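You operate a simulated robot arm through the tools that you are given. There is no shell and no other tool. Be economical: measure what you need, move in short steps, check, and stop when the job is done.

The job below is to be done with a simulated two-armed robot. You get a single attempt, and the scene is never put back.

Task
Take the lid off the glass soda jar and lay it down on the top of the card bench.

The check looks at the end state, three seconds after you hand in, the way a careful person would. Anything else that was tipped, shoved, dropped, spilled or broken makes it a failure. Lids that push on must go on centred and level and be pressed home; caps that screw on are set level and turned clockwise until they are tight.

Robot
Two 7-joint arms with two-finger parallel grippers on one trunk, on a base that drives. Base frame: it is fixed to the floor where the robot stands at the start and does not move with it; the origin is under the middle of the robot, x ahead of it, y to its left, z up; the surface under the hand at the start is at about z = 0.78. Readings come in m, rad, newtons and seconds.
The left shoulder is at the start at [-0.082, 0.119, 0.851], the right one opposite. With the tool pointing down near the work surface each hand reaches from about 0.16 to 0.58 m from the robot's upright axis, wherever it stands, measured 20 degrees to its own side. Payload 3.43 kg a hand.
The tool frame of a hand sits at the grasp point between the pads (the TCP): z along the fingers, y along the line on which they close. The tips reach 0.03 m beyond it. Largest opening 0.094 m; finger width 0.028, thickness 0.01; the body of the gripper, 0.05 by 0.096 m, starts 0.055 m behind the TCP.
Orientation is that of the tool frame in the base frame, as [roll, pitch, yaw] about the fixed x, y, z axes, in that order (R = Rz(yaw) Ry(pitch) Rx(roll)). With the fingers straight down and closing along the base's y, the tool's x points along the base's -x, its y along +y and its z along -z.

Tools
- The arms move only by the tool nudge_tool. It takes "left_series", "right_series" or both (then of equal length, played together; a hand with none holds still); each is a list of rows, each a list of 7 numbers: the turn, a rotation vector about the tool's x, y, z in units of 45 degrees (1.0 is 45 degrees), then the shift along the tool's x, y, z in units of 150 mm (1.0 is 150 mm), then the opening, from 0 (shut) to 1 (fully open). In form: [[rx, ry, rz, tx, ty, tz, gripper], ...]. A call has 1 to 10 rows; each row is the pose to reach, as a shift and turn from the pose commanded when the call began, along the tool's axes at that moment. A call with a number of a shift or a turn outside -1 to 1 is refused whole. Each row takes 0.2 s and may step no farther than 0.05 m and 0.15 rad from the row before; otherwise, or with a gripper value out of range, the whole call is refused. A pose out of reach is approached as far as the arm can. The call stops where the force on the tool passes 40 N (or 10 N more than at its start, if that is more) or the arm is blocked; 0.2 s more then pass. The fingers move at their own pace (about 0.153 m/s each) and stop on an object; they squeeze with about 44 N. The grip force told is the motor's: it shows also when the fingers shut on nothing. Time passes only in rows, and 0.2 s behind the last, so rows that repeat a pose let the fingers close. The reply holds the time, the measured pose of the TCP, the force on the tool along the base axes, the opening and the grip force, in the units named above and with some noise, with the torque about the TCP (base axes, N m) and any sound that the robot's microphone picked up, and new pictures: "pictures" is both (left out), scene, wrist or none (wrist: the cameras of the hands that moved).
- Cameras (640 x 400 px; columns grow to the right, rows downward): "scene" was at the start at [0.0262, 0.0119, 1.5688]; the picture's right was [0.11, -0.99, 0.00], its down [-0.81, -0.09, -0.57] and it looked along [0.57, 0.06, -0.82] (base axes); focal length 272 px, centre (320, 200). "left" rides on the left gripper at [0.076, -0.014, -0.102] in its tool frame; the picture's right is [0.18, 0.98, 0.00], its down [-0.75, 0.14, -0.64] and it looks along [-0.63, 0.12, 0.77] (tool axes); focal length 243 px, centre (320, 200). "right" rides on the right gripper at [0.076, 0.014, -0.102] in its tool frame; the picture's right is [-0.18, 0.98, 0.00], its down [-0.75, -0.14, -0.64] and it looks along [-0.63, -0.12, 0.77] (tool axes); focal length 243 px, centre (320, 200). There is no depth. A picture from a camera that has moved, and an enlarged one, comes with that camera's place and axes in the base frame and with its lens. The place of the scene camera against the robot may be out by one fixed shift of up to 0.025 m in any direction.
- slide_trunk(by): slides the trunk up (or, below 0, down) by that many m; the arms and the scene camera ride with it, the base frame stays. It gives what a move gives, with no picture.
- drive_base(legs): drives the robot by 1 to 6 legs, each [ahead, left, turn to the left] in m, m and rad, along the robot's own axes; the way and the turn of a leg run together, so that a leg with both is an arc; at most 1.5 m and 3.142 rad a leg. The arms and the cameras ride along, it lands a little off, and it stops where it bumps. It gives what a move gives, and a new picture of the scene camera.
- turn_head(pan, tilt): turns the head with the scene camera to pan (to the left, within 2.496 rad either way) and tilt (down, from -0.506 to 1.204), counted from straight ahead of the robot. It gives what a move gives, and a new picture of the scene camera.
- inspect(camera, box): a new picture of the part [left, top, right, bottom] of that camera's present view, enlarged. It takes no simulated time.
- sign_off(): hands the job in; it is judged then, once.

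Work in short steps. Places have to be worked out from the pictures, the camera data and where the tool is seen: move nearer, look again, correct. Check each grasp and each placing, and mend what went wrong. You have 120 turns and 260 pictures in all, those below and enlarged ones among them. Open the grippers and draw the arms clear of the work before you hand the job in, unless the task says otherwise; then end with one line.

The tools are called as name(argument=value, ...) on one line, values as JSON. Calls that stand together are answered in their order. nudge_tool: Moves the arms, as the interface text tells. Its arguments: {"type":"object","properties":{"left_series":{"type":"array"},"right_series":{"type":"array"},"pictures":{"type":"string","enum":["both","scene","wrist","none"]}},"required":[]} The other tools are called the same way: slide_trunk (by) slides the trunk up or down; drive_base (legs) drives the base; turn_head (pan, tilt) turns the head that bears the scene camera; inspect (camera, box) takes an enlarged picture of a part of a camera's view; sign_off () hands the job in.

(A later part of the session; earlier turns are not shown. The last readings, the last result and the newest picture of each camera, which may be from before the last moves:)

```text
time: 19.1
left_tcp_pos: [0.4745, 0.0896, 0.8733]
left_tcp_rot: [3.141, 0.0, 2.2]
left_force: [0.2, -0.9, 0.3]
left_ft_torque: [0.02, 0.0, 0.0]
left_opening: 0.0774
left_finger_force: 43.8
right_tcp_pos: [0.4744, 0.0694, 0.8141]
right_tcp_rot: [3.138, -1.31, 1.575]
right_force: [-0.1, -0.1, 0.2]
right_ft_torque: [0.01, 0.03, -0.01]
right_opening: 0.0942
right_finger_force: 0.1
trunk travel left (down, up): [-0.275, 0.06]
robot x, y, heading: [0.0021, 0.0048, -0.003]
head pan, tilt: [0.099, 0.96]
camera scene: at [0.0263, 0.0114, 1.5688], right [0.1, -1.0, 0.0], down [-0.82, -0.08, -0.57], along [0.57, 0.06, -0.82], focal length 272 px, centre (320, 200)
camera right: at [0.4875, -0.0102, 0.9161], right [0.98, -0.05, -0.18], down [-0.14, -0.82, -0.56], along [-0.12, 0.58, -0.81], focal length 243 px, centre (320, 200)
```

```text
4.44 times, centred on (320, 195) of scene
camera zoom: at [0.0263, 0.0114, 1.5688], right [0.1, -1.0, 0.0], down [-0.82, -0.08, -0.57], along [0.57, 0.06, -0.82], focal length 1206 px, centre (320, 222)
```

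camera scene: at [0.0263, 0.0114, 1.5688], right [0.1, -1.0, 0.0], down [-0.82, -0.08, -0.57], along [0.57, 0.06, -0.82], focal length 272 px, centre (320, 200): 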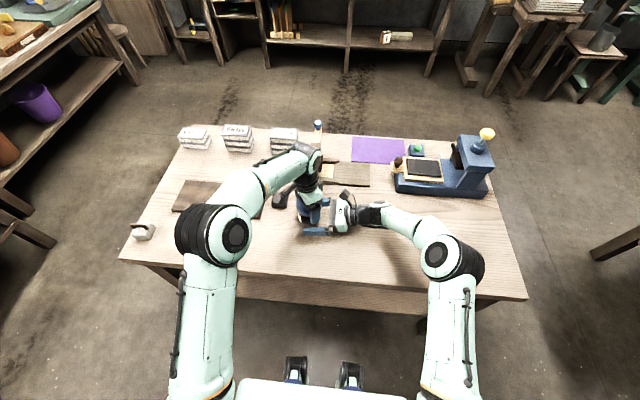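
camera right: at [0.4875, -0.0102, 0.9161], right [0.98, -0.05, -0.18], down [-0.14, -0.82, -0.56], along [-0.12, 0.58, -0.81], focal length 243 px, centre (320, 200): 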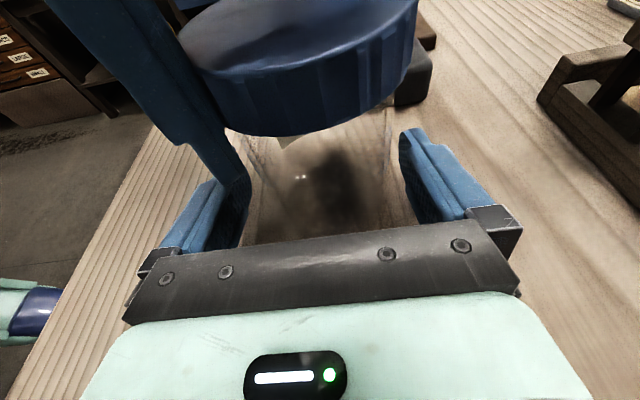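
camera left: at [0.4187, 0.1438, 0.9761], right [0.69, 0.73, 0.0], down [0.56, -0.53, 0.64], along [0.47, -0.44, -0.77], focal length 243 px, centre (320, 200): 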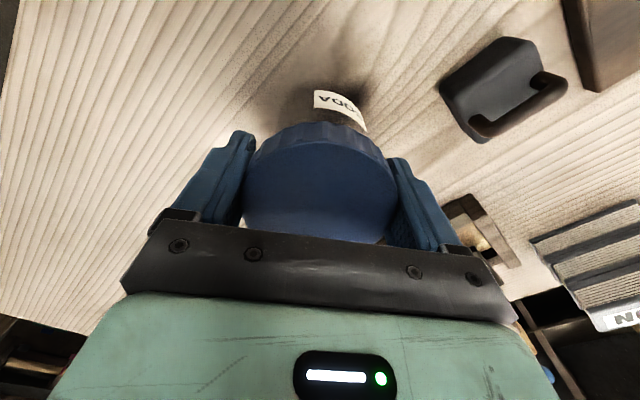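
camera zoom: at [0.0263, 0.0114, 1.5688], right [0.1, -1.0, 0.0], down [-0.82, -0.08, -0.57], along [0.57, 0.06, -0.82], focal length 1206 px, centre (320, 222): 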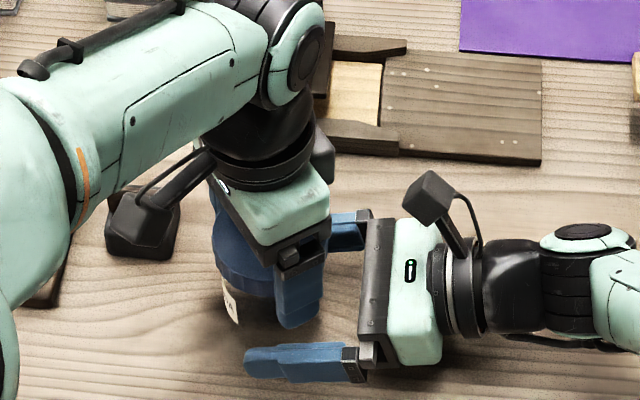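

Nothing was touched; the glass lies between the pads. I close the right hand on the jar.

nudge_tool(right_series=[[0, 0, 0, 0, 0, 0, 0.8], [0, 0, 0, 0, 0, 0, 0.65], [0, 0, 0, 0, 0, 0, 0.4], [0, 0, 0, 0, 0, 0, 0.4]])

```text
time: 20.1
left_tcp_pos: [0.4742, 0.0888, 0.8726]
left_tcp_rot: [-3.14, -0.005, 2.198]
left_force: [-19.6, 2.9, 6.6]
left_ft_torque: [0.01, 0.22, -0.08]
left_opening: 0.0775
left_finger_force: 43.7
right_tcp_pos: [0.4768, 0.068, 0.8147]
right_tcp_rot: [3.139, -1.308, 1.568]
right_force: [22.8, -2.4, -0.6]
right_ft_torque: [0.08, 0.65, -0.36]
right_opening: 0.0679
right_finger_force: 43.5
trunk travel left (down, up): [-0.275, 0.06]
robot x, y, heading: [0.0004, 0.0009, 0.0]
head pan, tilt: [0.099, 0.96]
camera scene: at [0.0263, 0.011, 1.5688], right [0.1, -1.0, 0.0], down [-0.82, -0.08, -0.57], along [0.57, 0.06, -0.82], focal length 272 px, centre (320, 200)
camera right: at [0.4887, -0.012, 0.9164], right [0.98, -0.05, -0.18], down [-0.15, -0.82, -0.56], along [-0.11, 0.58, -0.81], focal length 243 px, centre (320, 200)
```

scene: 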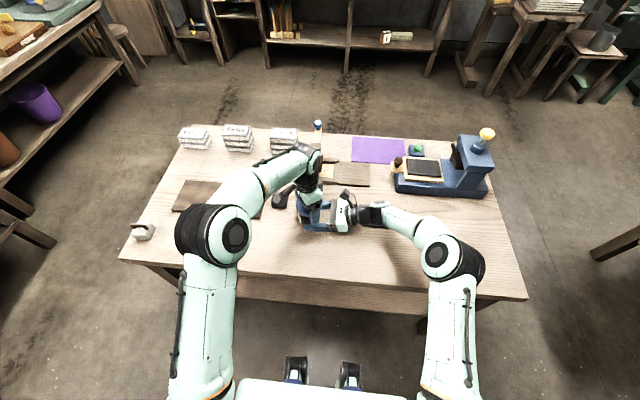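
right: 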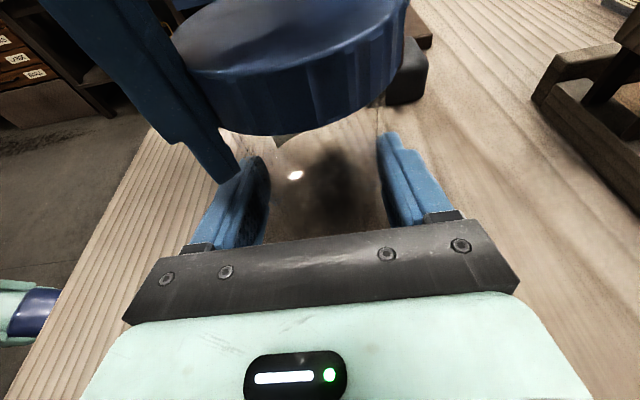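

Both hold, but they strain against each other by about 20 N along x; I ease the right hand 3 mm in +x.

nudge_tool(right_series=[[0, 0, 0, 0, 0.01, 0, 0.4], [0, 0, 0, 0, 0.02, 0, 0.4]], pictures="none")

```text
time: 20.7
left_tcp_pos: [0.4756, 0.0905, 0.8731]
left_tcp_rot: [-3.141, -0.003, 2.199]
left_force: [-11.2, 4.9, 2.3]
left_ft_torque: [-0.06, 0.89, -0.07]
left_opening: 0.0777
left_finger_force: 44.5
right_tcp_pos: [0.4775, 0.0696, 0.8138]
right_tcp_rot: [3.136, -1.308, 1.579]
right_force: [8.7, -6.8, 1.3]
right_ft_torque: [0.17, -0.4, -0.24]
right_opening: 0.0679
right_finger_force: 44.1
trunk travel left (down, up): [-0.275, 0.06]
robot x, y, heading: [0.0011, -0.0027, 0.002]
head pan, tilt: [0.099, 0.96]
```

Halved; another 2 mm, and a hair back in y.

nudge_tool(right_series=[[0, 0, 0, 0, 0.006, -0.003, 0.4], [0, 0, 0, 0, 0.012, -0.006, 0.4]], pictures="none")

```text
time: 21.3
left_tcp_pos: [0.4758, 0.0898, 0.8736]
left_tcp_rot: [3.139, 0.001, 2.2]
left_force: [3.3, 4.1, -1.2]
left_ft_torque: [0.22, 0.77, 0.08]
left_opening: 0.0772
left_finger_force: 44.0
right_tcp_pos: [0.4784, 0.0693, 0.8159]
right_tcp_rot: [3.141, -1.312, 1.577]
right_force: [-4.9, -2.6, 4.5]
right_ft_torque: [0.1, -1.06, 0.09]
right_opening: 0.0677
right_finger_force: 43.9
trunk travel left (down, up): [-0.275, 0.06]
robot x, y, heading: [-0.003, -0.0008, -0.002]
head pan, tilt: [0.099, 0.96]
```

Strain is small now. I turn the lid counter-clockwise about 0.4 rad while the jar is held.

nudge_tool(left_series=[[0, 0, -0.1, 0, 0, 0, 0.6], [0, 0, -0.2, 0, 0, 0, 0.6], [0, 0, -0.3, 0, 0, 0, 0.6], [0, 0, -0.4, 0, 0, 0, 0.6], [0, 0, -0.5, 0, 0, 0, 0.6]], pictures="wrist")

inspect(camera="right", box=[120, 0, 520, 250])

```text
time: 22.5
left_tcp_pos: [0.4766, 0.0891, 0.8742]
left_tcp_rot: [3.141, 0.004, 2.594]
left_force: [11.2, -1.4, -2.3]
left_ft_torque: [0.46, -0.42, -0.01]
left_opening: 0.0776
left_finger_force: 44.1
right_tcp_pos: [0.4787, 0.0689, 0.8151]
right_tcp_rot: [-3.139, -1.31, 1.57]
right_force: [-12.6, 4.0, 5.2]
right_ft_torque: [-0.44, -0.33, 0.29]
right_opening: 0.0679
right_finger_force: 44.0
trunk travel left (down, up): [-0.275, 0.06]
robot x, y, heading: [0.0005, -0.002, 0.002]
head pan, tilt: [0.099, 0.96]
camera left: at [0.4028, 0.1177, 0.9764], right [0.36, 0.93, 0.0], down [0.71, -0.27, 0.64], along [0.6, -0.23, -0.76], focal length 243 px, centre (320, 200)
```

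left: 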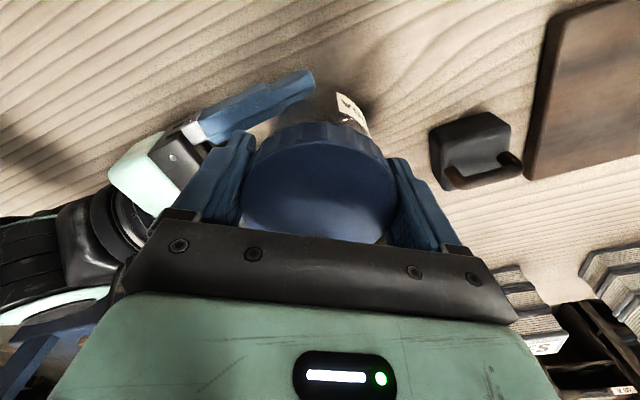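

```text
1.60 times, centred on (320, 125) of right
camera zoom: at [0.4925, -0.0115, 0.9161], right [0.98, -0.05, -0.18], down [-0.14, -0.82, -0.56], along [-0.12, 0.58, -0.81], focal length 388 px, centre (320, 320)
```

zoom: 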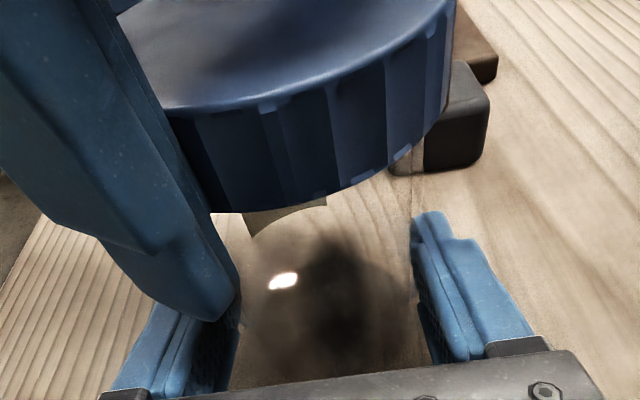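

The label shifted relative to the lid hand, so the lid turned on the jar with little torque. I try a gentle 3 mm pull to see whether it is threaded.

nudge_tool(left_series=[[0, 0, 0, 0, 0, -0.01, 0.6], [0, 0, 0, 0, 0, -0.02, 0.6]], right_series=[[0, 0, 0, 0, -0.006, 0, 0.4], [0, 0, 0, 0, -0.012, 0, 0.4]], pictures="none")

```text
time: 23.1
left_tcp_pos: [0.4743, 0.0885, 0.8741]
left_tcp_rot: [-3.141, -0.001, 2.592]
left_force: [11.2, -6.5, -12.8]
left_ft_torque: [0.41, -0.61, 0.04]
left_opening: 0.0776
left_finger_force: 43.9
right_tcp_pos: [0.4785, 0.0684, 0.8152]
right_tcp_rot: [-3.141, -1.311, 1.57]
right_force: [-11.2, 6.7, 10.0]
right_ft_torque: [-0.56, -0.02, 0.2]
right_opening: 0.0678
right_finger_force: 43.7
trunk travel left (down, up): [-0.275, 0.06]
robot x, y, heading: [-0.0001, 0.0, -0.004]
head pan, tilt: [0.099, 0.96]
```

No give at 13 N pull, so it is threaded. I keep a light upward bias and turn on counter-clockwise another 0.5 rad.

nudge_tool(left_series=[[0, 0, -0.13, 0, 0, 0.007, 0.6], [0, 0, -0.26, 0, 0, 0.007, 0.6], [0, 0, -0.39, 0, 0, 0.007, 0.6], [0, 0, -0.52, 0, 0, 0.007, 0.6], [0, 0, -0.65, 0, 0, 0.007, 0.6]], pictures="both")

inspect(camera="right", box=[120, 0, 520, 250])

```text
time: 24.3
left_tcp_pos: [0.4747, 0.0893, 0.8739]
left_tcp_rot: [-3.139, -0.002, 3.104]
left_force: [-0.8, -15.8, -9.7]
left_ft_torque: [-0.28, 0.24, -0.1]
left_opening: 0.0775
left_finger_force: 44.0
right_tcp_pos: [0.4778, 0.0676, 0.8139]
right_tcp_rot: [3.139, -1.309, 1.569]
right_force: [0.7, 15.1, 8.2]
right_ft_torque: [-0.57, -0.14, 0.0]
right_opening: 0.0659
right_finger_force: 43.6
trunk travel left (down, up): [-0.275, 0.06]
robot x, y, heading: [0.0006, 0.001, 0.003]
head pan, tilt: [0.099, 0.96]
camera scene: at [0.0265, 0.0111, 1.5688], right [0.1, -1.0, 0.0], down [-0.82, -0.08, -0.57], along [0.57, 0.06, -0.82], focal length 272 px, centre (320, 200)
camera left: at [0.3976, 0.079, 0.9781], right [-0.15, 0.99, 0.0], down [0.76, 0.11, 0.64], along [0.63, 0.09, -0.77], focal length 243 px, centre (320, 200)
```

scene: 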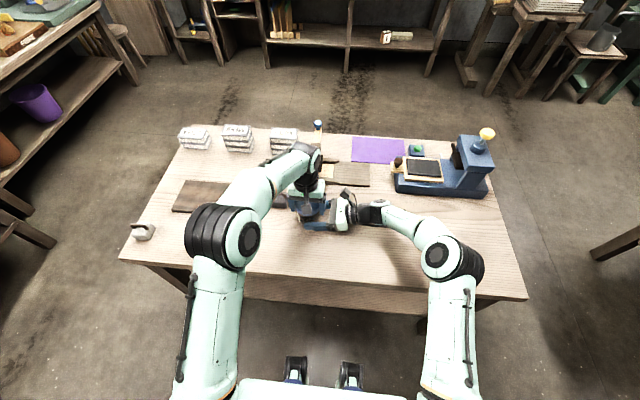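
left: 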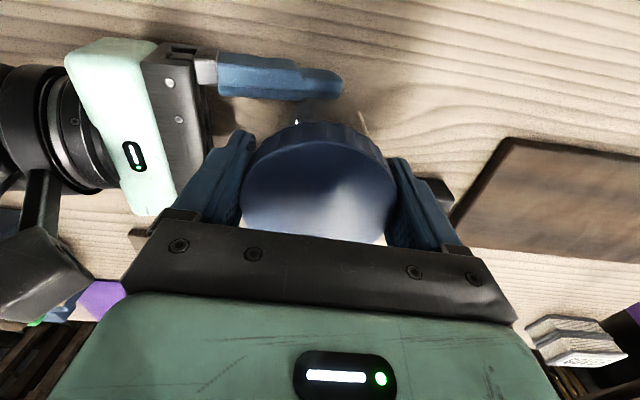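

```text
1.60 times, centred on (320, 125) of right
camera zoom: at [0.4917, -0.0121, 0.9162], right [0.98, -0.05, -0.18], down [-0.14, -0.81, -0.56], along [-0.12, 0.58, -0.81], focal length 388 px, centre (320, 320)
```

zoom: 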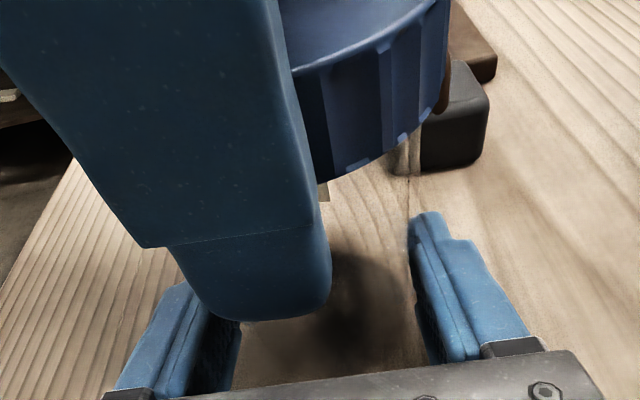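

It keeps turning at low torque. Strain in y is 15 N, so I bring the hands about 2 mm together in y, then turn on 0.45 rad more.

nudge_tool(left_series=[[0, 0, 0, 0, -0.004, 0, 0.6], [0, 0, -0.12, 0, -0.006, 0, 0.6], [0, 0, -0.24, 0, -0.006, 0, 0.6], [0, 0, -0.36, 0, -0.006, 0, 0.6], [0, 0, -0.48, 0, -0.006, 0, 0.6], [0, 0, -0.6, 0, -0.006, 0, 0.6]], right_series=[[0, 0, 0, 0, 0, 0.004, 0.4], [0, 0, 0, 0, 0, 0.008, 0.4], [0, 0, 0, 0, 0, 0.008, 0.4], [0, 0, 0, 0, 0, 0.008, 0.4], [0, 0, 0, 0, 0, 0.008, 0.4], [0, 0, 0, 0, 0, 0.008, 0.4]], pictures="wrist")

```text
time: 25.7
left_tcp_pos: [0.4746, 0.0879, 0.8754]
left_tcp_rot: [-3.139, -0.003, -2.711]
left_force: [-11.4, -16.2, -4.4]
left_ft_torque: [0.12, 0.22, -0.08]
left_opening: 0.0772
left_finger_force: 44.1
right_tcp_pos: [0.4785, 0.0691, 0.8131]
right_tcp_rot: [3.137, -1.311, 1.574]
right_force: [12.5, 15.3, 6.7]
right_ft_torque: [-0.9, 0.41, -0.31]
right_opening: 0.0664
right_finger_force: 44.1
trunk travel left (down, up): [-0.275, 0.06]
robot x, y, heading: [-0.0008, -0.0018, 0.002]
head pan, tilt: [0.099, 0.96]
camera right: at [0.4915, -0.0116, 0.916], right [0.98, -0.05, -0.18], down [-0.14, -0.82, -0.56], along [-0.12, 0.58, -0.81], focal length 243 px, centre (320, 200)
camera left: at [0.4112, 0.0442, 0.978], right [-0.58, 0.82, 0.0], down [0.63, 0.44, 0.64], along [0.52, 0.37, -0.77], focal length 243 px, centre (320, 200)
```

right: 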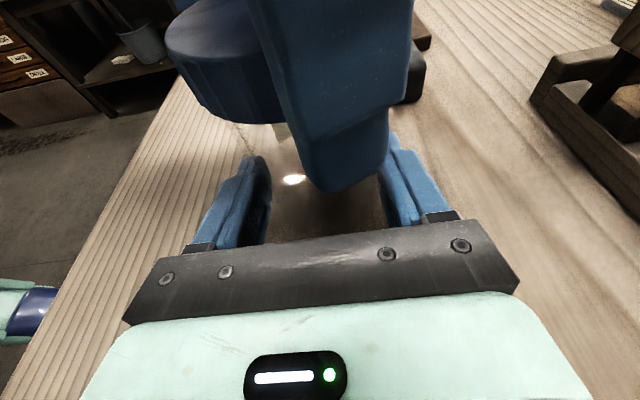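
left: 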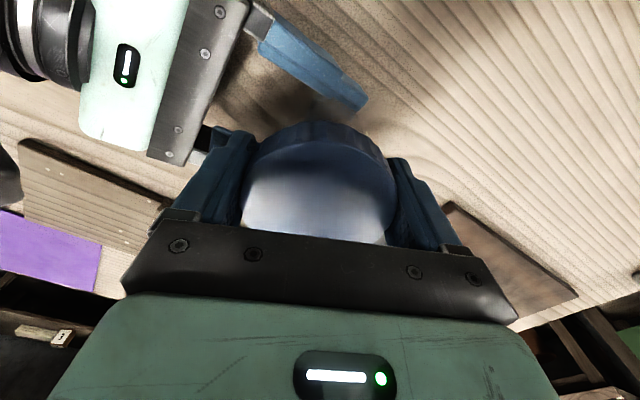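

The lid has risen about 1 mm and the label has stayed put, so it is unscrewing. I relieve the strain and turn on another 0.4 rad.

nudge_tool(left_series=[[0, 0, 0, 0.008, -0.004, 0, 0.6], [0, 0, -0.1, 0.015, -0.008, -0.003, 0.6], [0, 0, -0.2, 0.015, -0.008, -0.004, 0.6], [0, 0, -0.3, 0.015, -0.008, -0.005, 0.6], [0, 0, -0.4, 0.015, -0.008, -0.006, 0.6], [0, 0, -0.5, 0.015, -0.008, -0.006, 0.6]], pictures="wrist")

```text
time: 27.1
left_tcp_pos: [0.4741, 0.0879, 0.8754]
left_tcp_rot: [-3.14, 0.004, -2.317]
left_force: [6.5, -10.4, -12.2]
left_ft_torque: [-0.01, 0.15, -0.04]
left_opening: 0.0776
left_finger_force: 43.4
right_tcp_pos: [0.4773, 0.0693, 0.8143]
right_tcp_rot: [-3.141, -1.311, 1.573]
right_force: [-7.1, 9.5, 12.1]
right_ft_torque: [-0.37, -0.5, 0.16]
right_opening: 0.066
right_finger_force: 43.7
trunk travel left (down, up): [-0.275, 0.06]
robot x, y, heading: [0.0012, 0.0005, -0.001]
head pan, tilt: [0.099, 0.96]
camera left: at [0.4319, 0.0231, 0.9782], right [-0.85, 0.53, 0.0], down [0.41, 0.65, 0.64], along [0.34, 0.54, -0.77], focal length 243 px, centre (320, 200)
```

left: 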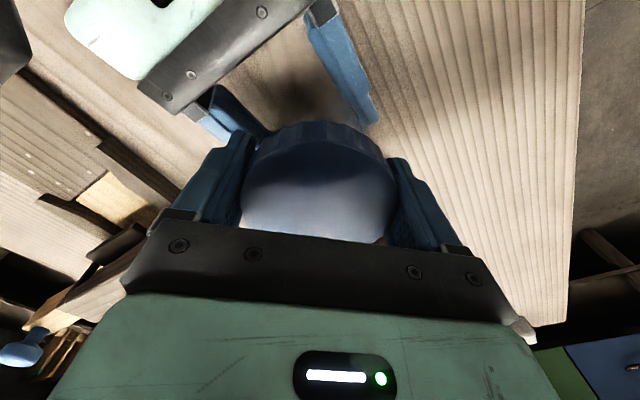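

Still threaded (12 N pull held). I turn 0.35 rad further before regrasping.

nudge_tool(left_series=[[0, 0, -0.1, 0, 0, 0, 0.6], [0, 0, -0.2, 0, 0, 0, 0.6], [0, 0, -0.3, 0, 0, 0, 0.6], [0, 0, -0.4, 0, 0, 0, 0.6], [0, 0, -0.45, 0, 0, 0, 0.6]], pictures="both")

inspect(camera="right", box=[120, 0, 520, 250])

```text
time: 28.3
left_tcp_pos: [0.4743, 0.0867, 0.8771]
left_tcp_rot: [-3.138, 0.0, -1.963]
left_force: [18.9, -10.0, -14.0]
left_ft_torque: [-0.04, 0.01, -0.1]
left_opening: 0.0774
left_finger_force: 43.8
right_tcp_pos: [0.4768, 0.0702, 0.8144]
right_tcp_rot: [-3.14, -1.312, 1.573]
right_force: [-18.7, 10.0, 12.8]
right_ft_torque: [-0.38, -1.07, 0.37]
right_opening: 0.066
right_finger_force: 44.2
trunk travel left (down, up): [-0.275, 0.06]
robot x, y, heading: [-0.0023, -0.0004, -0.001]
head pan, tilt: [0.099, 0.96]
camera scene: at [0.0265, 0.0111, 1.5688], right [0.1, -1.0, 0.0], down [-0.82, -0.08, -0.57], along [0.57, 0.06, -0.82], focal length 272 px, centre (320, 200)
camera left: at [0.4578, 0.0124, 0.9793], right [-0.98, 0.21, 0.0], down [0.16, 0.75, 0.64], along [0.13, 0.63, -0.77], focal length 243 px, centre (320, 200)
```

scene: 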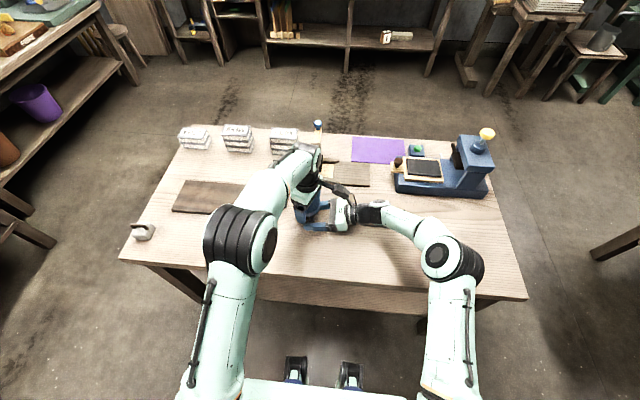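
left: 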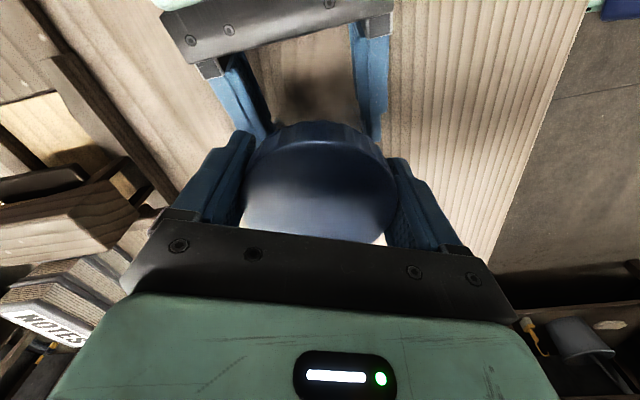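

```text
1.60 times, centred on (320, 125) of right
camera zoom: at [0.4905, -0.0106, 0.9159], right [0.98, -0.04, -0.18], down [-0.14, -0.81, -0.56], along [-0.12, 0.58, -0.81], focal length 388 px, centre (320, 320)
```

zoom: 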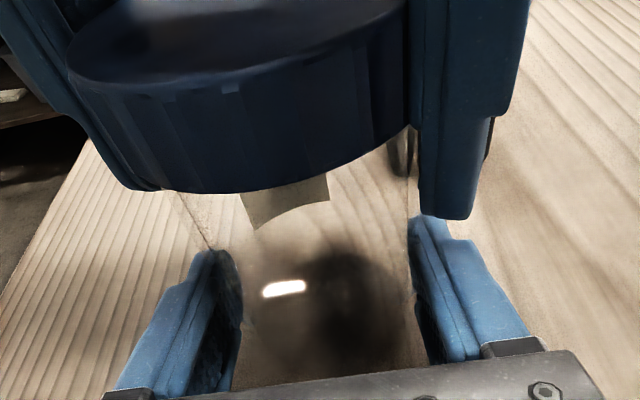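

The lid has risen about 3 mm and sits a few mm off in −x. I relieve the sideways strain and read the forces again.

nudge_tool(left_series=[[0, 0, 0, 0.003, -0.01, 0, 0.6], [0, 0, 0, 0.003, -0.019, 0, 0.6], [0, 0, 0, 0.003, -0.019, 0, 0.6]], pictures="none")

```text
time: 29.1
left_tcp_pos: [0.476, 0.0848, 0.8758]
left_tcp_rot: [3.141, 0.001, -1.965]
left_force: [9.1, -4.4, -9.9]
left_ft_torque: [-0.52, -0.28, -0.05]
left_opening: 0.0776
left_finger_force: 44.0
right_tcp_pos: [0.4785, 0.0688, 0.8139]
right_tcp_rot: [-3.137, -1.309, 1.567]
right_force: [-10.0, 5.4, 9.5]
right_ft_torque: [0.42, -0.28, 0.2]
right_opening: 0.0662
right_finger_force: 44.2
trunk travel left (down, up): [-0.275, 0.06]
robot x, y, heading: [-0.0027, 0.0005, 0.004]
head pan, tilt: [0.099, 0.96]
```

Strain is acceptable. I open the left hand, lift it clear and wind it back clockwise for a second stroke.

nudge_tool(left_series=[[0, 0, 0, 0, 0, 0.006, 0.7], [0, 0, 0, 0, 0, 0.006, 1], [0, 0, 0, 0, 0, 0.006, 1], [0, 0, 0, 0, 0, -0.15, 1], [0, 0, 0, 0, 0, -0.35, 1]], pictures="both")

inspect(camera="scene", box=[260, 150, 380, 240])

inspect(camera="right", box=[120, 0, 520, 250])

```text
time: 30.3
left_tcp_pos: [0.4764, 0.0851, 0.9297]
left_tcp_rot: [3.141, 0.0, -1.964]
left_force: [0.8, -0.4, -0.9]
left_ft_torque: [0.01, 0.02, -0.01]
left_opening: 0.094
left_finger_force: 0.2
right_tcp_pos: [0.4784, 0.0684, 0.8131]
right_tcp_rot: [3.139, -1.308, 1.572]
right_force: [1.6, -1.9, 7.2]
right_ft_torque: [0.31, 0.02, -0.08]
right_opening: 0.0659
right_finger_force: 43.9
trunk travel left (down, up): [-0.275, 0.06]
robot x, y, heading: [-0.0042, -0.0032, 0.001]
head pan, tilt: [0.099, 0.96]
camera scene: at [0.0259, 0.0107, 1.5688], right [0.1, -1.0, 0.0], down [-0.81, -0.08, -0.57], along [0.57, 0.06, -0.82], focal length 272 px, centre (320, 200)
camera left: at [0.4597, 0.0099, 1.0318], right [-0.98, 0.21, 0.0], down [0.16, 0.75, 0.64], along [0.13, 0.63, -0.77], focal length 243 px, centre (320, 200)
```

scene: 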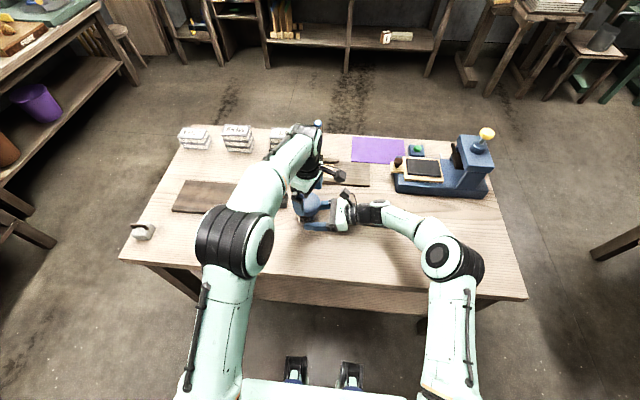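
left: 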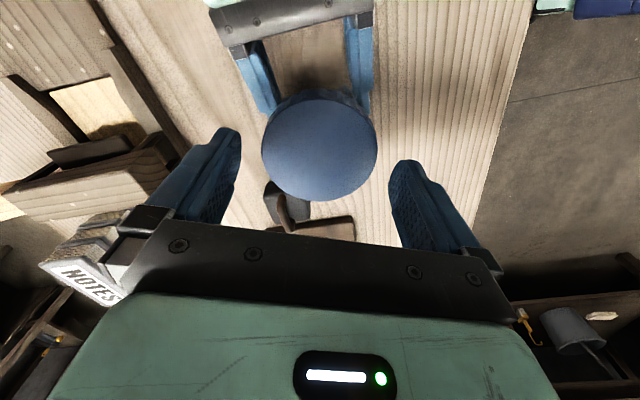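

```text
4.44 times, centred on (320, 195) of scene
camera zoom: at [0.0259, 0.0107, 1.5688], right [0.1, -1.0, 0.0], down [-0.81, -0.08, -0.57], along [0.57, 0.06, -0.82], focal length 1206 px, centre (320, 222)
```

zoom: 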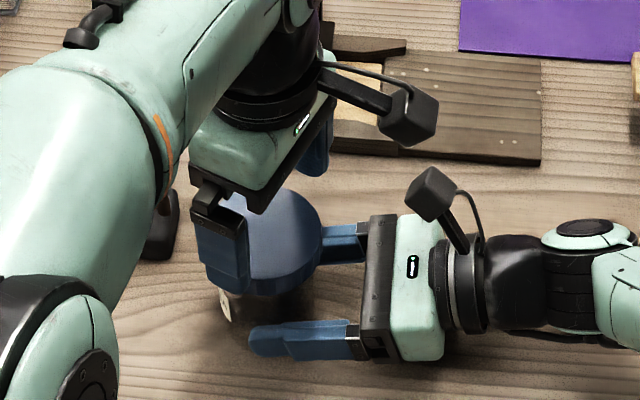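

```text
1.60 times, centred on (320, 125) of right
camera zoom: at [0.491, -0.0119, 0.9157], right [0.98, -0.05, -0.18], down [-0.14, -0.82, -0.56], along [-0.12, 0.58, -0.81], focal length 388 px, centre (320, 320)
```

zoom: 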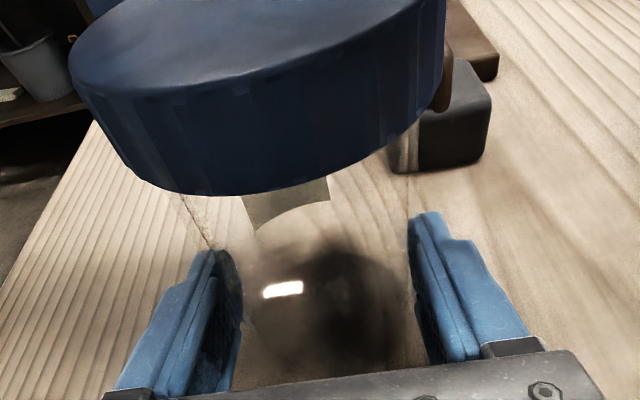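

The lid still sits on the jar, centre now (0.4765, 0.089), a little higher. I wind the left hand back clockwise above it.

nudge_tool(left_series=[[0, 0, 0.18, -0.025, 0.01, 0, 1], [0, 0, 0.36, -0.025, 0.01, 0, 1], [0, 0, 0.54, -0.025, 0.01, 0, 1], [0, 0, 0.72, -0.025, 0.01, 0, 1], [0, 0, 0.9, -0.025, 0.01, 0, 1]], pictures="none")

nudge_tool(left_series=[[0, 0, 0.18, 0, 0, 0, 1], [0, 0, 0.36, 0, 0, 0, 1], [0, 0, 0.54, 0, 0, 0, 1], [0, 0, 0.72, 0, 0, 0, 1], [0, 0, 0.9, 0, 0, 0, 1]], pictures="none")

nudge_tool(left_series=[[0, 0, 0.18, 0, 0, 0, 1], [0, 0, 0.36, 0, 0, 0, 1], [0, 0, 0.54, 0, 0, 0, 1], [0, 0, 0.72, 0, 0, 0, 1], [0, 0, 0.9, 0, 0, 0, 1]], pictures="wrist")

```text
time: 31.5
left_tcp_pos: [0.4768, 0.09, 0.9287]
left_tcp_rot: [-3.141, 0.0, -2.673]
left_force: [-1.0, -0.4, 0.5]
left_ft_torque: [-0.01, 0.01, -0.02]
left_opening: 0.0939
left_finger_force: 0.0
right_tcp_pos: [0.4773, 0.0683, 0.814]
right_tcp_rot: [3.14, -1.308, 1.571]
right_force: [1.1, -2.8, 5.8]
right_ft_torque: [0.28, -0.04, -0.05]
right_opening: 0.0662
right_finger_force: 44.4
trunk travel left (down, up): [-0.275, 0.06]
robot x, y, heading: [-0.0002, -0.004, -0.002]
head pan, tilt: [0.099, 0.96]
```

```text
time: 32.7
left_tcp_pos: [0.4766, 0.0901, 0.9284]
left_tcp_rot: [-3.141, 0.0, 2.901]
left_force: [0.6, -0.5, 0.6]
left_ft_torque: [0.0, 0.02, 0.03]
left_opening: 0.0939
left_finger_force: 0.1
right_tcp_pos: [0.4771, 0.069, 0.814]
right_tcp_rot: [-3.141, -1.309, 1.571]
right_force: [0.2, -1.1, 3.5]
right_ft_torque: [0.19, -0.01, -0.02]
right_opening: 0.0661
right_finger_force: 44.2
trunk travel left (down, up): [-0.275, 0.06]
robot x, y, heading: [-0.0015, 0.0019, 0.003]
head pan, tilt: [0.099, 0.96]
```

```text
time: 33.9
left_tcp_pos: [0.4762, 0.09, 0.928]
left_tcp_rot: [3.141, 0.0, 2.198]
left_force: [-0.3, 0.3, -0.1]
left_ft_torque: [0.04, 0.03, -0.05]
left_opening: 0.0939
left_finger_force: 0.0
right_tcp_pos: [0.4778, 0.0679, 0.8143]
right_tcp_rot: [-3.141, -1.309, 1.572]
right_force: [-0.5, -0.7, 3.0]
right_ft_torque: [0.19, -0.01, 0.02]
right_opening: 0.0659
right_finger_force: 44.0
trunk travel left (down, up): [-0.275, 0.06]
robot x, y, heading: [-0.0008, 0.0003, 0.0]
head pan, tilt: [0.099, 0.96]
camera left: at [0.4198, 0.1443, 1.0311], right [0.69, 0.72, 0.0], down [0.56, -0.53, 0.64], along [0.47, -0.44, -0.77], focal length 243 px, centre (320, 200)
```

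left: 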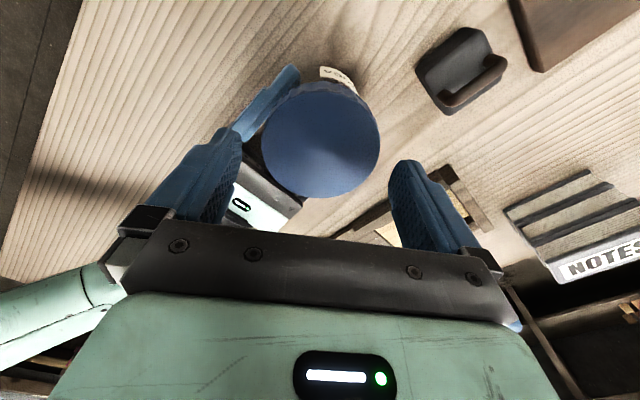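

Well centred. I lower onto the lid again and close.

nudge_tool(left_series=[[0, 0, 0, 0, 0, 0.12, 1], [0, 0, 0, 0, 0, 0.24, 1], [0, 0, 0, 0, 0, 0.34, 1], [0, 0, 0, 0, 0, 0.34, 0.85], [0, 0, 0, 0, 0, 0.34, 0.6], [0, 0, 0, 0, 0, 0.34, 0.6]], pictures="none")

```text
time: 35.3
left_tcp_pos: [0.4771, 0.09, 0.8767]
left_tcp_rot: [3.141, -0.002, 2.199]
left_force: [2.7, 1.3, -1.1]
left_ft_torque: [0.02, 0.03, 0.0]
left_opening: 0.0765
left_finger_force: 43.9
right_tcp_pos: [0.4771, 0.0687, 0.8128]
right_tcp_rot: [3.14, -1.309, 1.573]
right_force: [-2.8, -0.6, 2.4]
right_ft_torque: [0.15, -0.18, 0.08]
right_opening: 0.0659
right_finger_force: 44.4
trunk travel left (down, up): [-0.275, 0.06]
robot x, y, heading: [0.0005, -0.0053, -0.001]
head pan, tilt: [0.099, 0.96]
```

Nearly strain-free grip. I test a small 3 mm pull.

nudge_tool(left_series=[[0, 0, 0, 0, 0, -0.01, 0.6], [0, 0, 0, 0, 0, -0.02, 0.6]], pictures="none")

```text
time: 35.9
left_tcp_pos: [0.476, 0.0905, 0.8802]
left_tcp_rot: [3.141, 0.0, 2.2]
left_force: [10.0, 3.0, -14.4]
left_ft_torque: [0.24, -0.14, -0.01]
left_opening: 0.0763
left_finger_force: 43.8
right_tcp_pos: [0.4772, 0.0704, 0.8158]
right_tcp_rot: [3.136, -1.312, 1.576]
right_force: [-9.3, -2.7, 12.6]
right_ft_torque: [0.23, -0.45, 0.18]
right_opening: 0.0659
right_finger_force: 44.6
trunk travel left (down, up): [-0.275, 0.06]
robot x, y, heading: [0.0003, -0.0011, -0.001]
head pan, tilt: [0.099, 0.96]
```

Still engaged. I drop most of the pull and turn a second stroke counter-clockwise.

nudge_tool(left_series=[[0, 0, 0, 0, 0, 0.013, 0.6], [0, 0, -0.14, 0, 0, 0.012, 0.6], [0, 0, -0.28, 0, 0, 0.011, 0.6], [0, 0, -0.42, 0, 0, 0.01, 0.6], [0, 0, -0.56, 0, 0, 0.009, 0.6], [0, 0, -0.7, 0, 0, 0.008, 0.6], [0, 0, -0.84, 0, 0, 0.007, 0.6], [0, 0, -0.98, 0, 0, 0.006, 0.6]], pictures="wrist")

```text
time: 37.7
left_tcp_pos: [0.4765, 0.0895, 0.8788]
left_tcp_rot: [-3.142, 0.0, 2.97]
left_force: [9.9, 4.9, -14.1]
left_ft_torque: [-0.14, 0.31, 0.01]
left_opening: 0.0763
left_finger_force: 44.1
right_tcp_pos: [0.4789, 0.0698, 0.8143]
right_tcp_rot: [3.14, -1.311, 1.57]
right_force: [-8.4, -4.6, 13.4]
right_ft_torque: [0.67, -0.89, 0.2]
right_opening: 0.066
right_finger_force: 44.6
trunk travel left (down, up): [-0.275, 0.06]
robot x, y, heading: [0.0006, -0.0005, -0.001]
head pan, tilt: [0.099, 0.96]
camera left: at [0.3989, 0.0898, 0.9824], right [-0.01, 1.0, 0.0], down [0.77, 0.01, 0.64], along [0.64, 0.01, -0.77], focal length 243 px, centre (320, 200)
```

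left: 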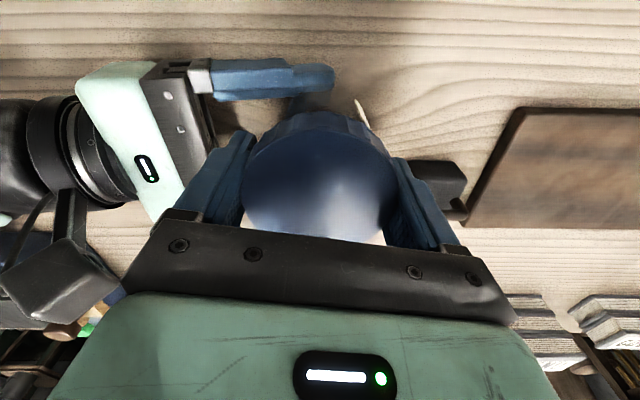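

Torque stays low, lid turning freely on its thread. I continue the stroke.

nudge_tool(left_series=[[0, 0, 0, 0, 0, 0.005, 0.6], [0, 0, -0.14, 0, 0, 0.004, 0.6], [0, 0, -0.28, 0, 0, 0.003, 0.6], [0, 0, -0.42, 0, 0, 0.002, 0.6], [0, 0, -0.56, 0, 0, 0.001, 0.6], [0, 0, -0.7, 0, 0, 0, 0.6], [0, 0, -0.84, 0, 0, -0.001, 0.6], [0, 0, -0.98, 0, 0, -0.002, 0.6]], pictures="wrist")

inspect(camera="right", box=[120, 0, 520, 250])

```text
time: 39.5
left_tcp_pos: [0.4774, 0.0894, 0.8788]
left_tcp_rot: [-3.141, 0.001, -2.543]
left_force: [-1.1, 0.2, -0.4]
left_ft_torque: [0.04, 0.02, 0.02]
left_opening: 0.0764
left_finger_force: 43.4
right_tcp_pos: [0.4784, 0.0682, 0.8137]
right_tcp_rot: [3.14, -1.308, 1.57]
right_force: [3.0, -0.2, 4.5]
right_ft_torque: [0.28, -0.04, -0.12]
right_opening: 0.0658
right_finger_force: 43.9
trunk travel left (down, up): [-0.275, 0.06]
robot x, y, heading: [0.0003, -0.0026, 0.005]
head pan, tilt: [0.099, 0.96]
camera left: at [0.4213, 0.0358, 0.9819], right [-0.71, 0.71, 0.0], down [0.54, 0.54, 0.64], along [0.45, 0.45, -0.77], focal length 243 px, centre (320, 200)
```

left: 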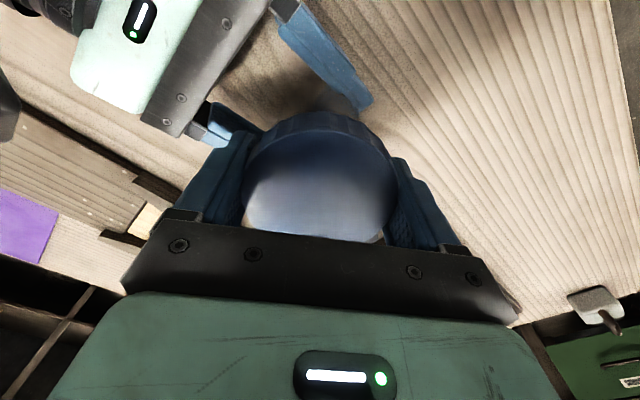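

```text
1.60 times, centred on (320, 125) of right
camera zoom: at [0.4912, -0.0116, 0.9155], right [0.98, -0.05, -0.18], down [-0.14, -0.82, -0.56], along [-0.12, 0.58, -0.81], focal length 388 px, centre (320, 320)
```

zoom: 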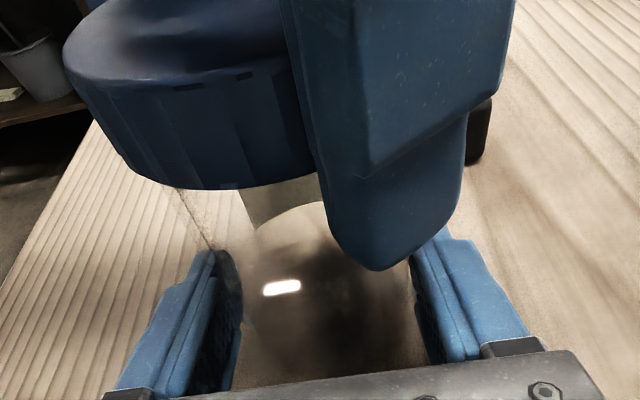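

Forces dropped to nothing: the lid seems free. I lift it gently straight up.

nudge_tool(left_series=[[0, 0, 0, 0, 0, -0.03, 0.6], [0, 0, 0, 0, 0, -0.06, 0.6], [0, 0, 0, 0, 0, -0.1, 0.6]], pictures="wrist")

inspect(camera="right", box=[120, 0, 520, 250])

```text
time: 40.3
left_tcp_pos: [0.4763, 0.0897, 0.8945]
left_tcp_rot: [3.141, 0.0, -2.545]
left_force: [0.0, 0.2, 0.4]
left_ft_torque: [-0.01, -0.02, 0.06]
left_opening: 0.0765
left_finger_force: 44.1
right_tcp_pos: [0.4781, 0.0684, 0.8142]
right_tcp_rot: [3.141, -1.308, 1.57]
right_force: [1.0, -0.8, 3.0]
right_ft_torque: [0.22, -0.04, -0.07]
right_opening: 0.066
right_finger_force: 44.0
trunk travel left (down, up): [-0.275, 0.06]
robot x, y, heading: [0.0001, -0.0012, 0.004]
head pan, tilt: [0.099, 0.96]
camera left: at [0.4209, 0.0361, 0.9976], right [-0.7, 0.71, 0.0], down [0.54, 0.54, 0.64], along [0.46, 0.45, -0.77], focal length 243 px, centre (320, 200)
```

left: 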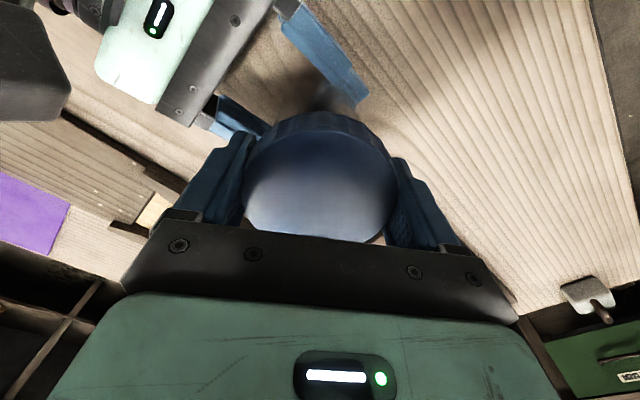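

```text
1.60 times, centred on (320, 125) of right
camera zoom: at [0.4911, -0.0116, 0.9155], right [0.98, -0.05, -0.18], down [-0.14, -0.82, -0.56], along [-0.12, 0.58, -0.81], focal length 388 px, centre (320, 320)
```

zoom: 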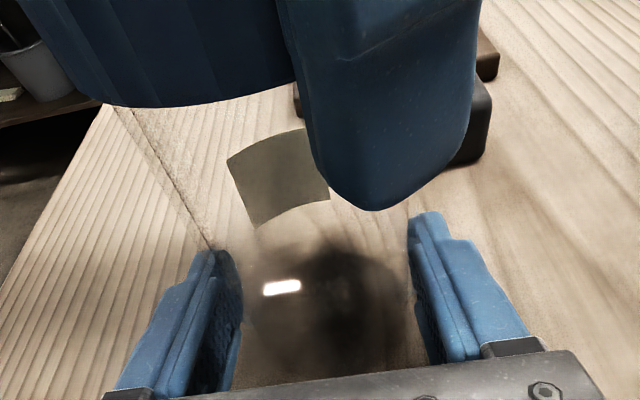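

The lid is off and the jar stays. The pads grip so that the tips reach about 16 mm below the lid, so laying it down would mean a drop. I set it back loosely on the jar mouth to regrip it higher, by the tips only.

nudge_tool(left_series=[[0, 0, 0, 0, 0, 0.04, 0.6], [0, 0, 0, 0, 0, 0.085, 0.6], [0, 0, 0, 0, 0, 0.1, 0.6], [0, 0, 0, 0, 0, 0.1, 0.9], [0, 0, 0, 0, 0, 0.1, 0.9], [0, 0, 0, 0, 0, 0.05, 0.9], [0, 0, 0, 0, 0, -0.005, 0.9]], pictures="wrist")

inspect(camera="right", box=[120, 0, 520, 250])

```text
time: 41.9
left_tcp_pos: [0.4771, 0.0899, 0.897]
left_tcp_rot: [3.141, 0.001, -2.544]
left_force: [-0.3, 0.0, 0.0]
left_ft_torque: [-0.01, 0.03, -0.01]
left_opening: 0.0846
left_finger_force: 0.1
right_tcp_pos: [0.4778, 0.0682, 0.8142]
right_tcp_rot: [3.14, -1.309, 1.571]
right_force: [-0.3, -0.9, 1.2]
right_ft_torque: [0.07, -0.01, 0.0]
right_opening: 0.0659
right_finger_force: 43.8
trunk travel left (down, up): [-0.275, 0.06]
robot x, y, heading: [-0.0007, 0.0006, -0.005]
head pan, tilt: [0.099, 0.96]
camera left: at [0.4208, 0.0359, 0.9986], right [-0.7, 0.71, 0.0], down [0.54, 0.54, 0.64], along [0.46, 0.45, -0.77], focal length 243 px, centre (320, 200)
```

left: 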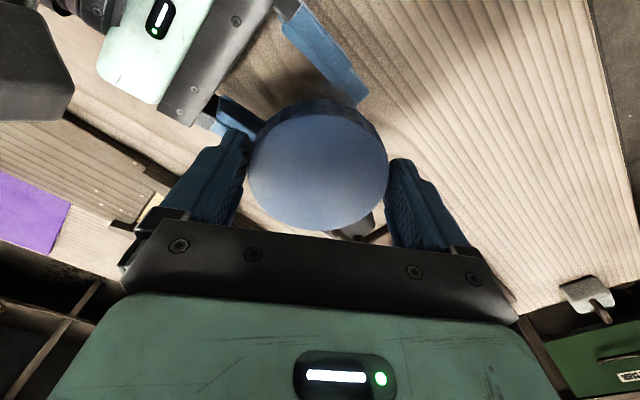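

```text
1.60 times, centred on (320, 125) of right
camera zoom: at [0.4911, -0.0115, 0.9154], right [0.98, -0.05, -0.18], down [-0.14, -0.82, -0.56], along [-0.12, 0.58, -0.81], focal length 388 px, centre (320, 320)
```

zoom: 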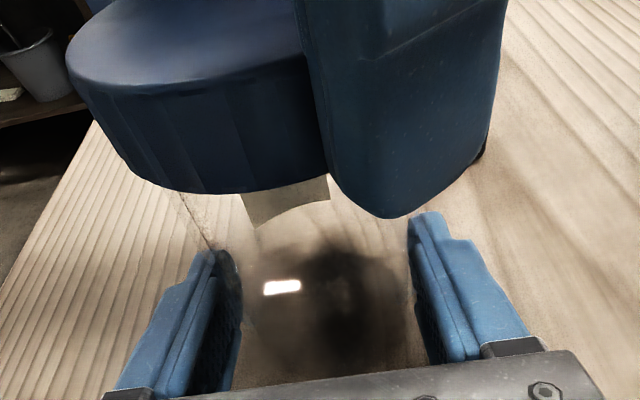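

The lid rests level on the mouth. I close with the tips and lift.

nudge_tool(left_series=[[0, 0, 0, 0, 0, 0, 0.6], [0, 0, 0, 0, 0, 0, 0.6], [0, 0, 0, 0, 0, -0.1, 0.6], [0, 0, 0, 0, 0, -0.3, 0.6], [0, 0, 0, 0, 0, -0.55, 0.6]], pictures="both")

inspect(camera="right", box=[120, 0, 520, 250])

```text
time: 42.9
left_tcp_pos: [0.4756, 0.0914, 0.9173]
left_tcp_rot: [3.132, -0.005, -2.542]
left_force: [3.3, 0.2, -3.9]
left_ft_torque: [-0.12, 0.16, -0.01]
left_opening: 0.0747
left_finger_force: 43.9
right_tcp_pos: [0.4786, 0.0714, 0.8232]
right_tcp_rot: [3.102, -1.328, 1.617]
right_force: [-3.5, -0.8, 2.4]
right_ft_torque: [0.17, -0.42, 0.02]
right_opening: 0.0659
right_finger_force: 43.6
trunk travel left (down, up): [-0.275, 0.06]
robot x, y, heading: [0.0003, -0.0014, 0.001]
head pan, tilt: [0.099, 0.96]
stopped in row 4 (left hand): the force on the tool passed its limit at 47 N (the readings are from after the stop); the commanded pose is now the measured one
camera scene: at [0.0263, 0.011, 1.5688], right [0.1, -0.99, 0.0], down [-0.82, -0.08, -0.57], along [0.57, 0.06, -0.82], focal length 272 px, centre (320, 200)
camera left: at [0.4211, 0.038, 1.02], right [-0.71, 0.71, 0.01], down [0.55, 0.54, 0.64], along [0.45, 0.46, -0.77], focal length 243 px, centre (320, 200)
```

scene: 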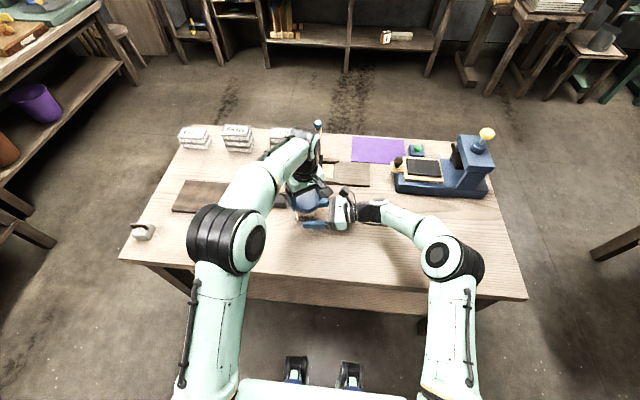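
left: 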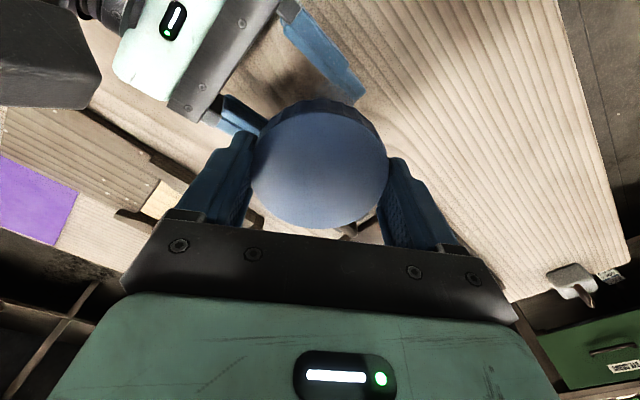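

```text
1.60 times, centred on (320, 125) of right
camera zoom: at [0.4912, -0.0088, 0.924], right [0.98, -0.04, -0.17], down [-0.13, -0.8, -0.58], along [-0.12, 0.59, -0.8], focal length 388 px, centre (320, 320)
```

zoom: 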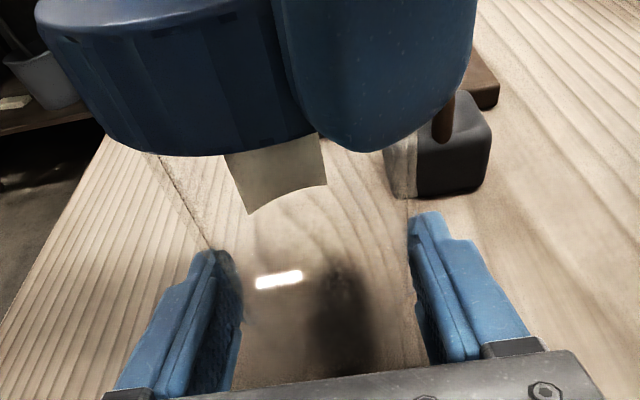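

The lid caught on the thread again and the jar was pulled up with it by roughly 9 mm. I lower it all back down gently.

nudge_tool(left_series=[[0, 0, 0, 0, 0, 0.03, 0.6], [0, 0, 0, 0, 0, 0.06, 0.6], [0, 0, 0, 0, 0, 0.09, 0.6], [0, 0, 0, 0, 0, 0.11, 0.6]], pictures="wrist")

inspect(camera="right", box=[120, 0, 520, 250])

```text
time: 43.9
left_tcp_pos: [0.4768, 0.092, 0.9032]
left_tcp_rot: [3.135, -0.002, -2.543]
left_force: [-4.3, -3.4, 34.6]
left_ft_torque: [-0.25, 0.0, -0.01]
left_opening: 0.0747
left_finger_force: 44.3
right_tcp_pos: [0.4773, 0.0715, 0.8195]
right_tcp_rot: [3.126, -1.317, 1.591]
right_force: [3.2, 2.3, -36.7]
right_ft_torque: [-0.83, 0.22, -0.07]
right_opening: 0.0665
right_finger_force: 43.7
trunk travel left (down, up): [-0.275, 0.06]
robot x, y, heading: [0.0007, -0.0053, 0.001]
head pan, tilt: [0.099, 0.96]
camera left: at [0.4214, 0.0379, 1.0053], right [-0.71, 0.71, 0.0], down [0.55, 0.54, 0.64], along [0.45, 0.46, -0.77], focal length 243 px, centre (320, 200)
```

left: 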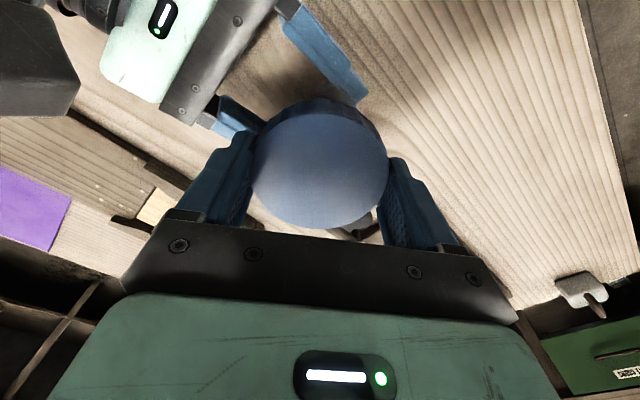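

```text
1.60 times, centred on (320, 125) of right
camera zoom: at [0.4913, -0.0095, 0.9194], right [0.98, -0.04, -0.17], down [-0.14, -0.81, -0.57], along [-0.12, 0.58, -0.8], focal length 388 px, centre (320, 320)
```

zoom: 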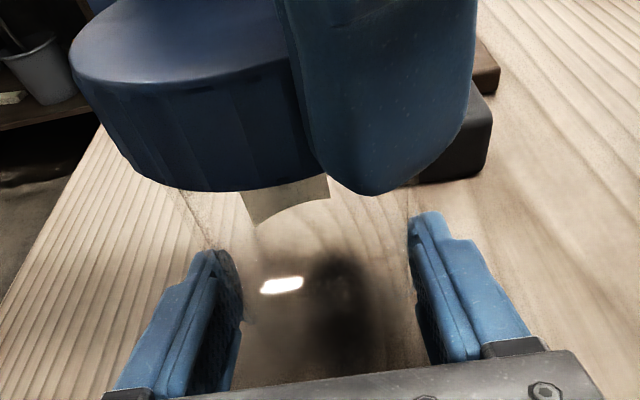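

The right hand was dragged up too and now pushes against me. I lower both together so the jar returns to the table.

nudge_tool(left_series=[[0, 0, 0, 0, 0, 0, 0.6], [0, 0, 0, 0, 0, 0, 0.6], [0, 0, 0, 0, 0, 0.008, 0.6], [0, 0, 0, 0, 0, 0.013, 0.6]], right_series=[[0, 0, 0, -0.014, 0, 0.003, 0.4], [0, 0, 0, -0.028, 0, 0.007, 0.4], [0, 0, 0, -0.04, 0, 0.01, 0.4], [0, 0, 0, -0.048, 0, 0.013, 0.4]], pictures="none")

```text
time: 44.9
left_tcp_pos: [0.4766, 0.0924, 0.8995]
left_tcp_rot: [3.133, -0.004, -2.543]
left_force: [7.9, -3.4, 20.0]
left_ft_torque: [0.31, -0.77, -0.05]
left_opening: 0.0746
left_finger_force: 43.6
right_tcp_pos: [0.4782, 0.0734, 0.8144]
right_tcp_rot: [3.1, -1.327, 1.62]
right_force: [-7.3, 2.9, -21.5]
right_ft_torque: [-0.97, 0.07, 0.16]
right_opening: 0.0659
right_finger_force: 43.7
trunk travel left (down, up): [-0.275, 0.06]
robot x, y, heading: [0.0014, -0.0021, 0.002]
head pan, tilt: [0.099, 0.96]
```

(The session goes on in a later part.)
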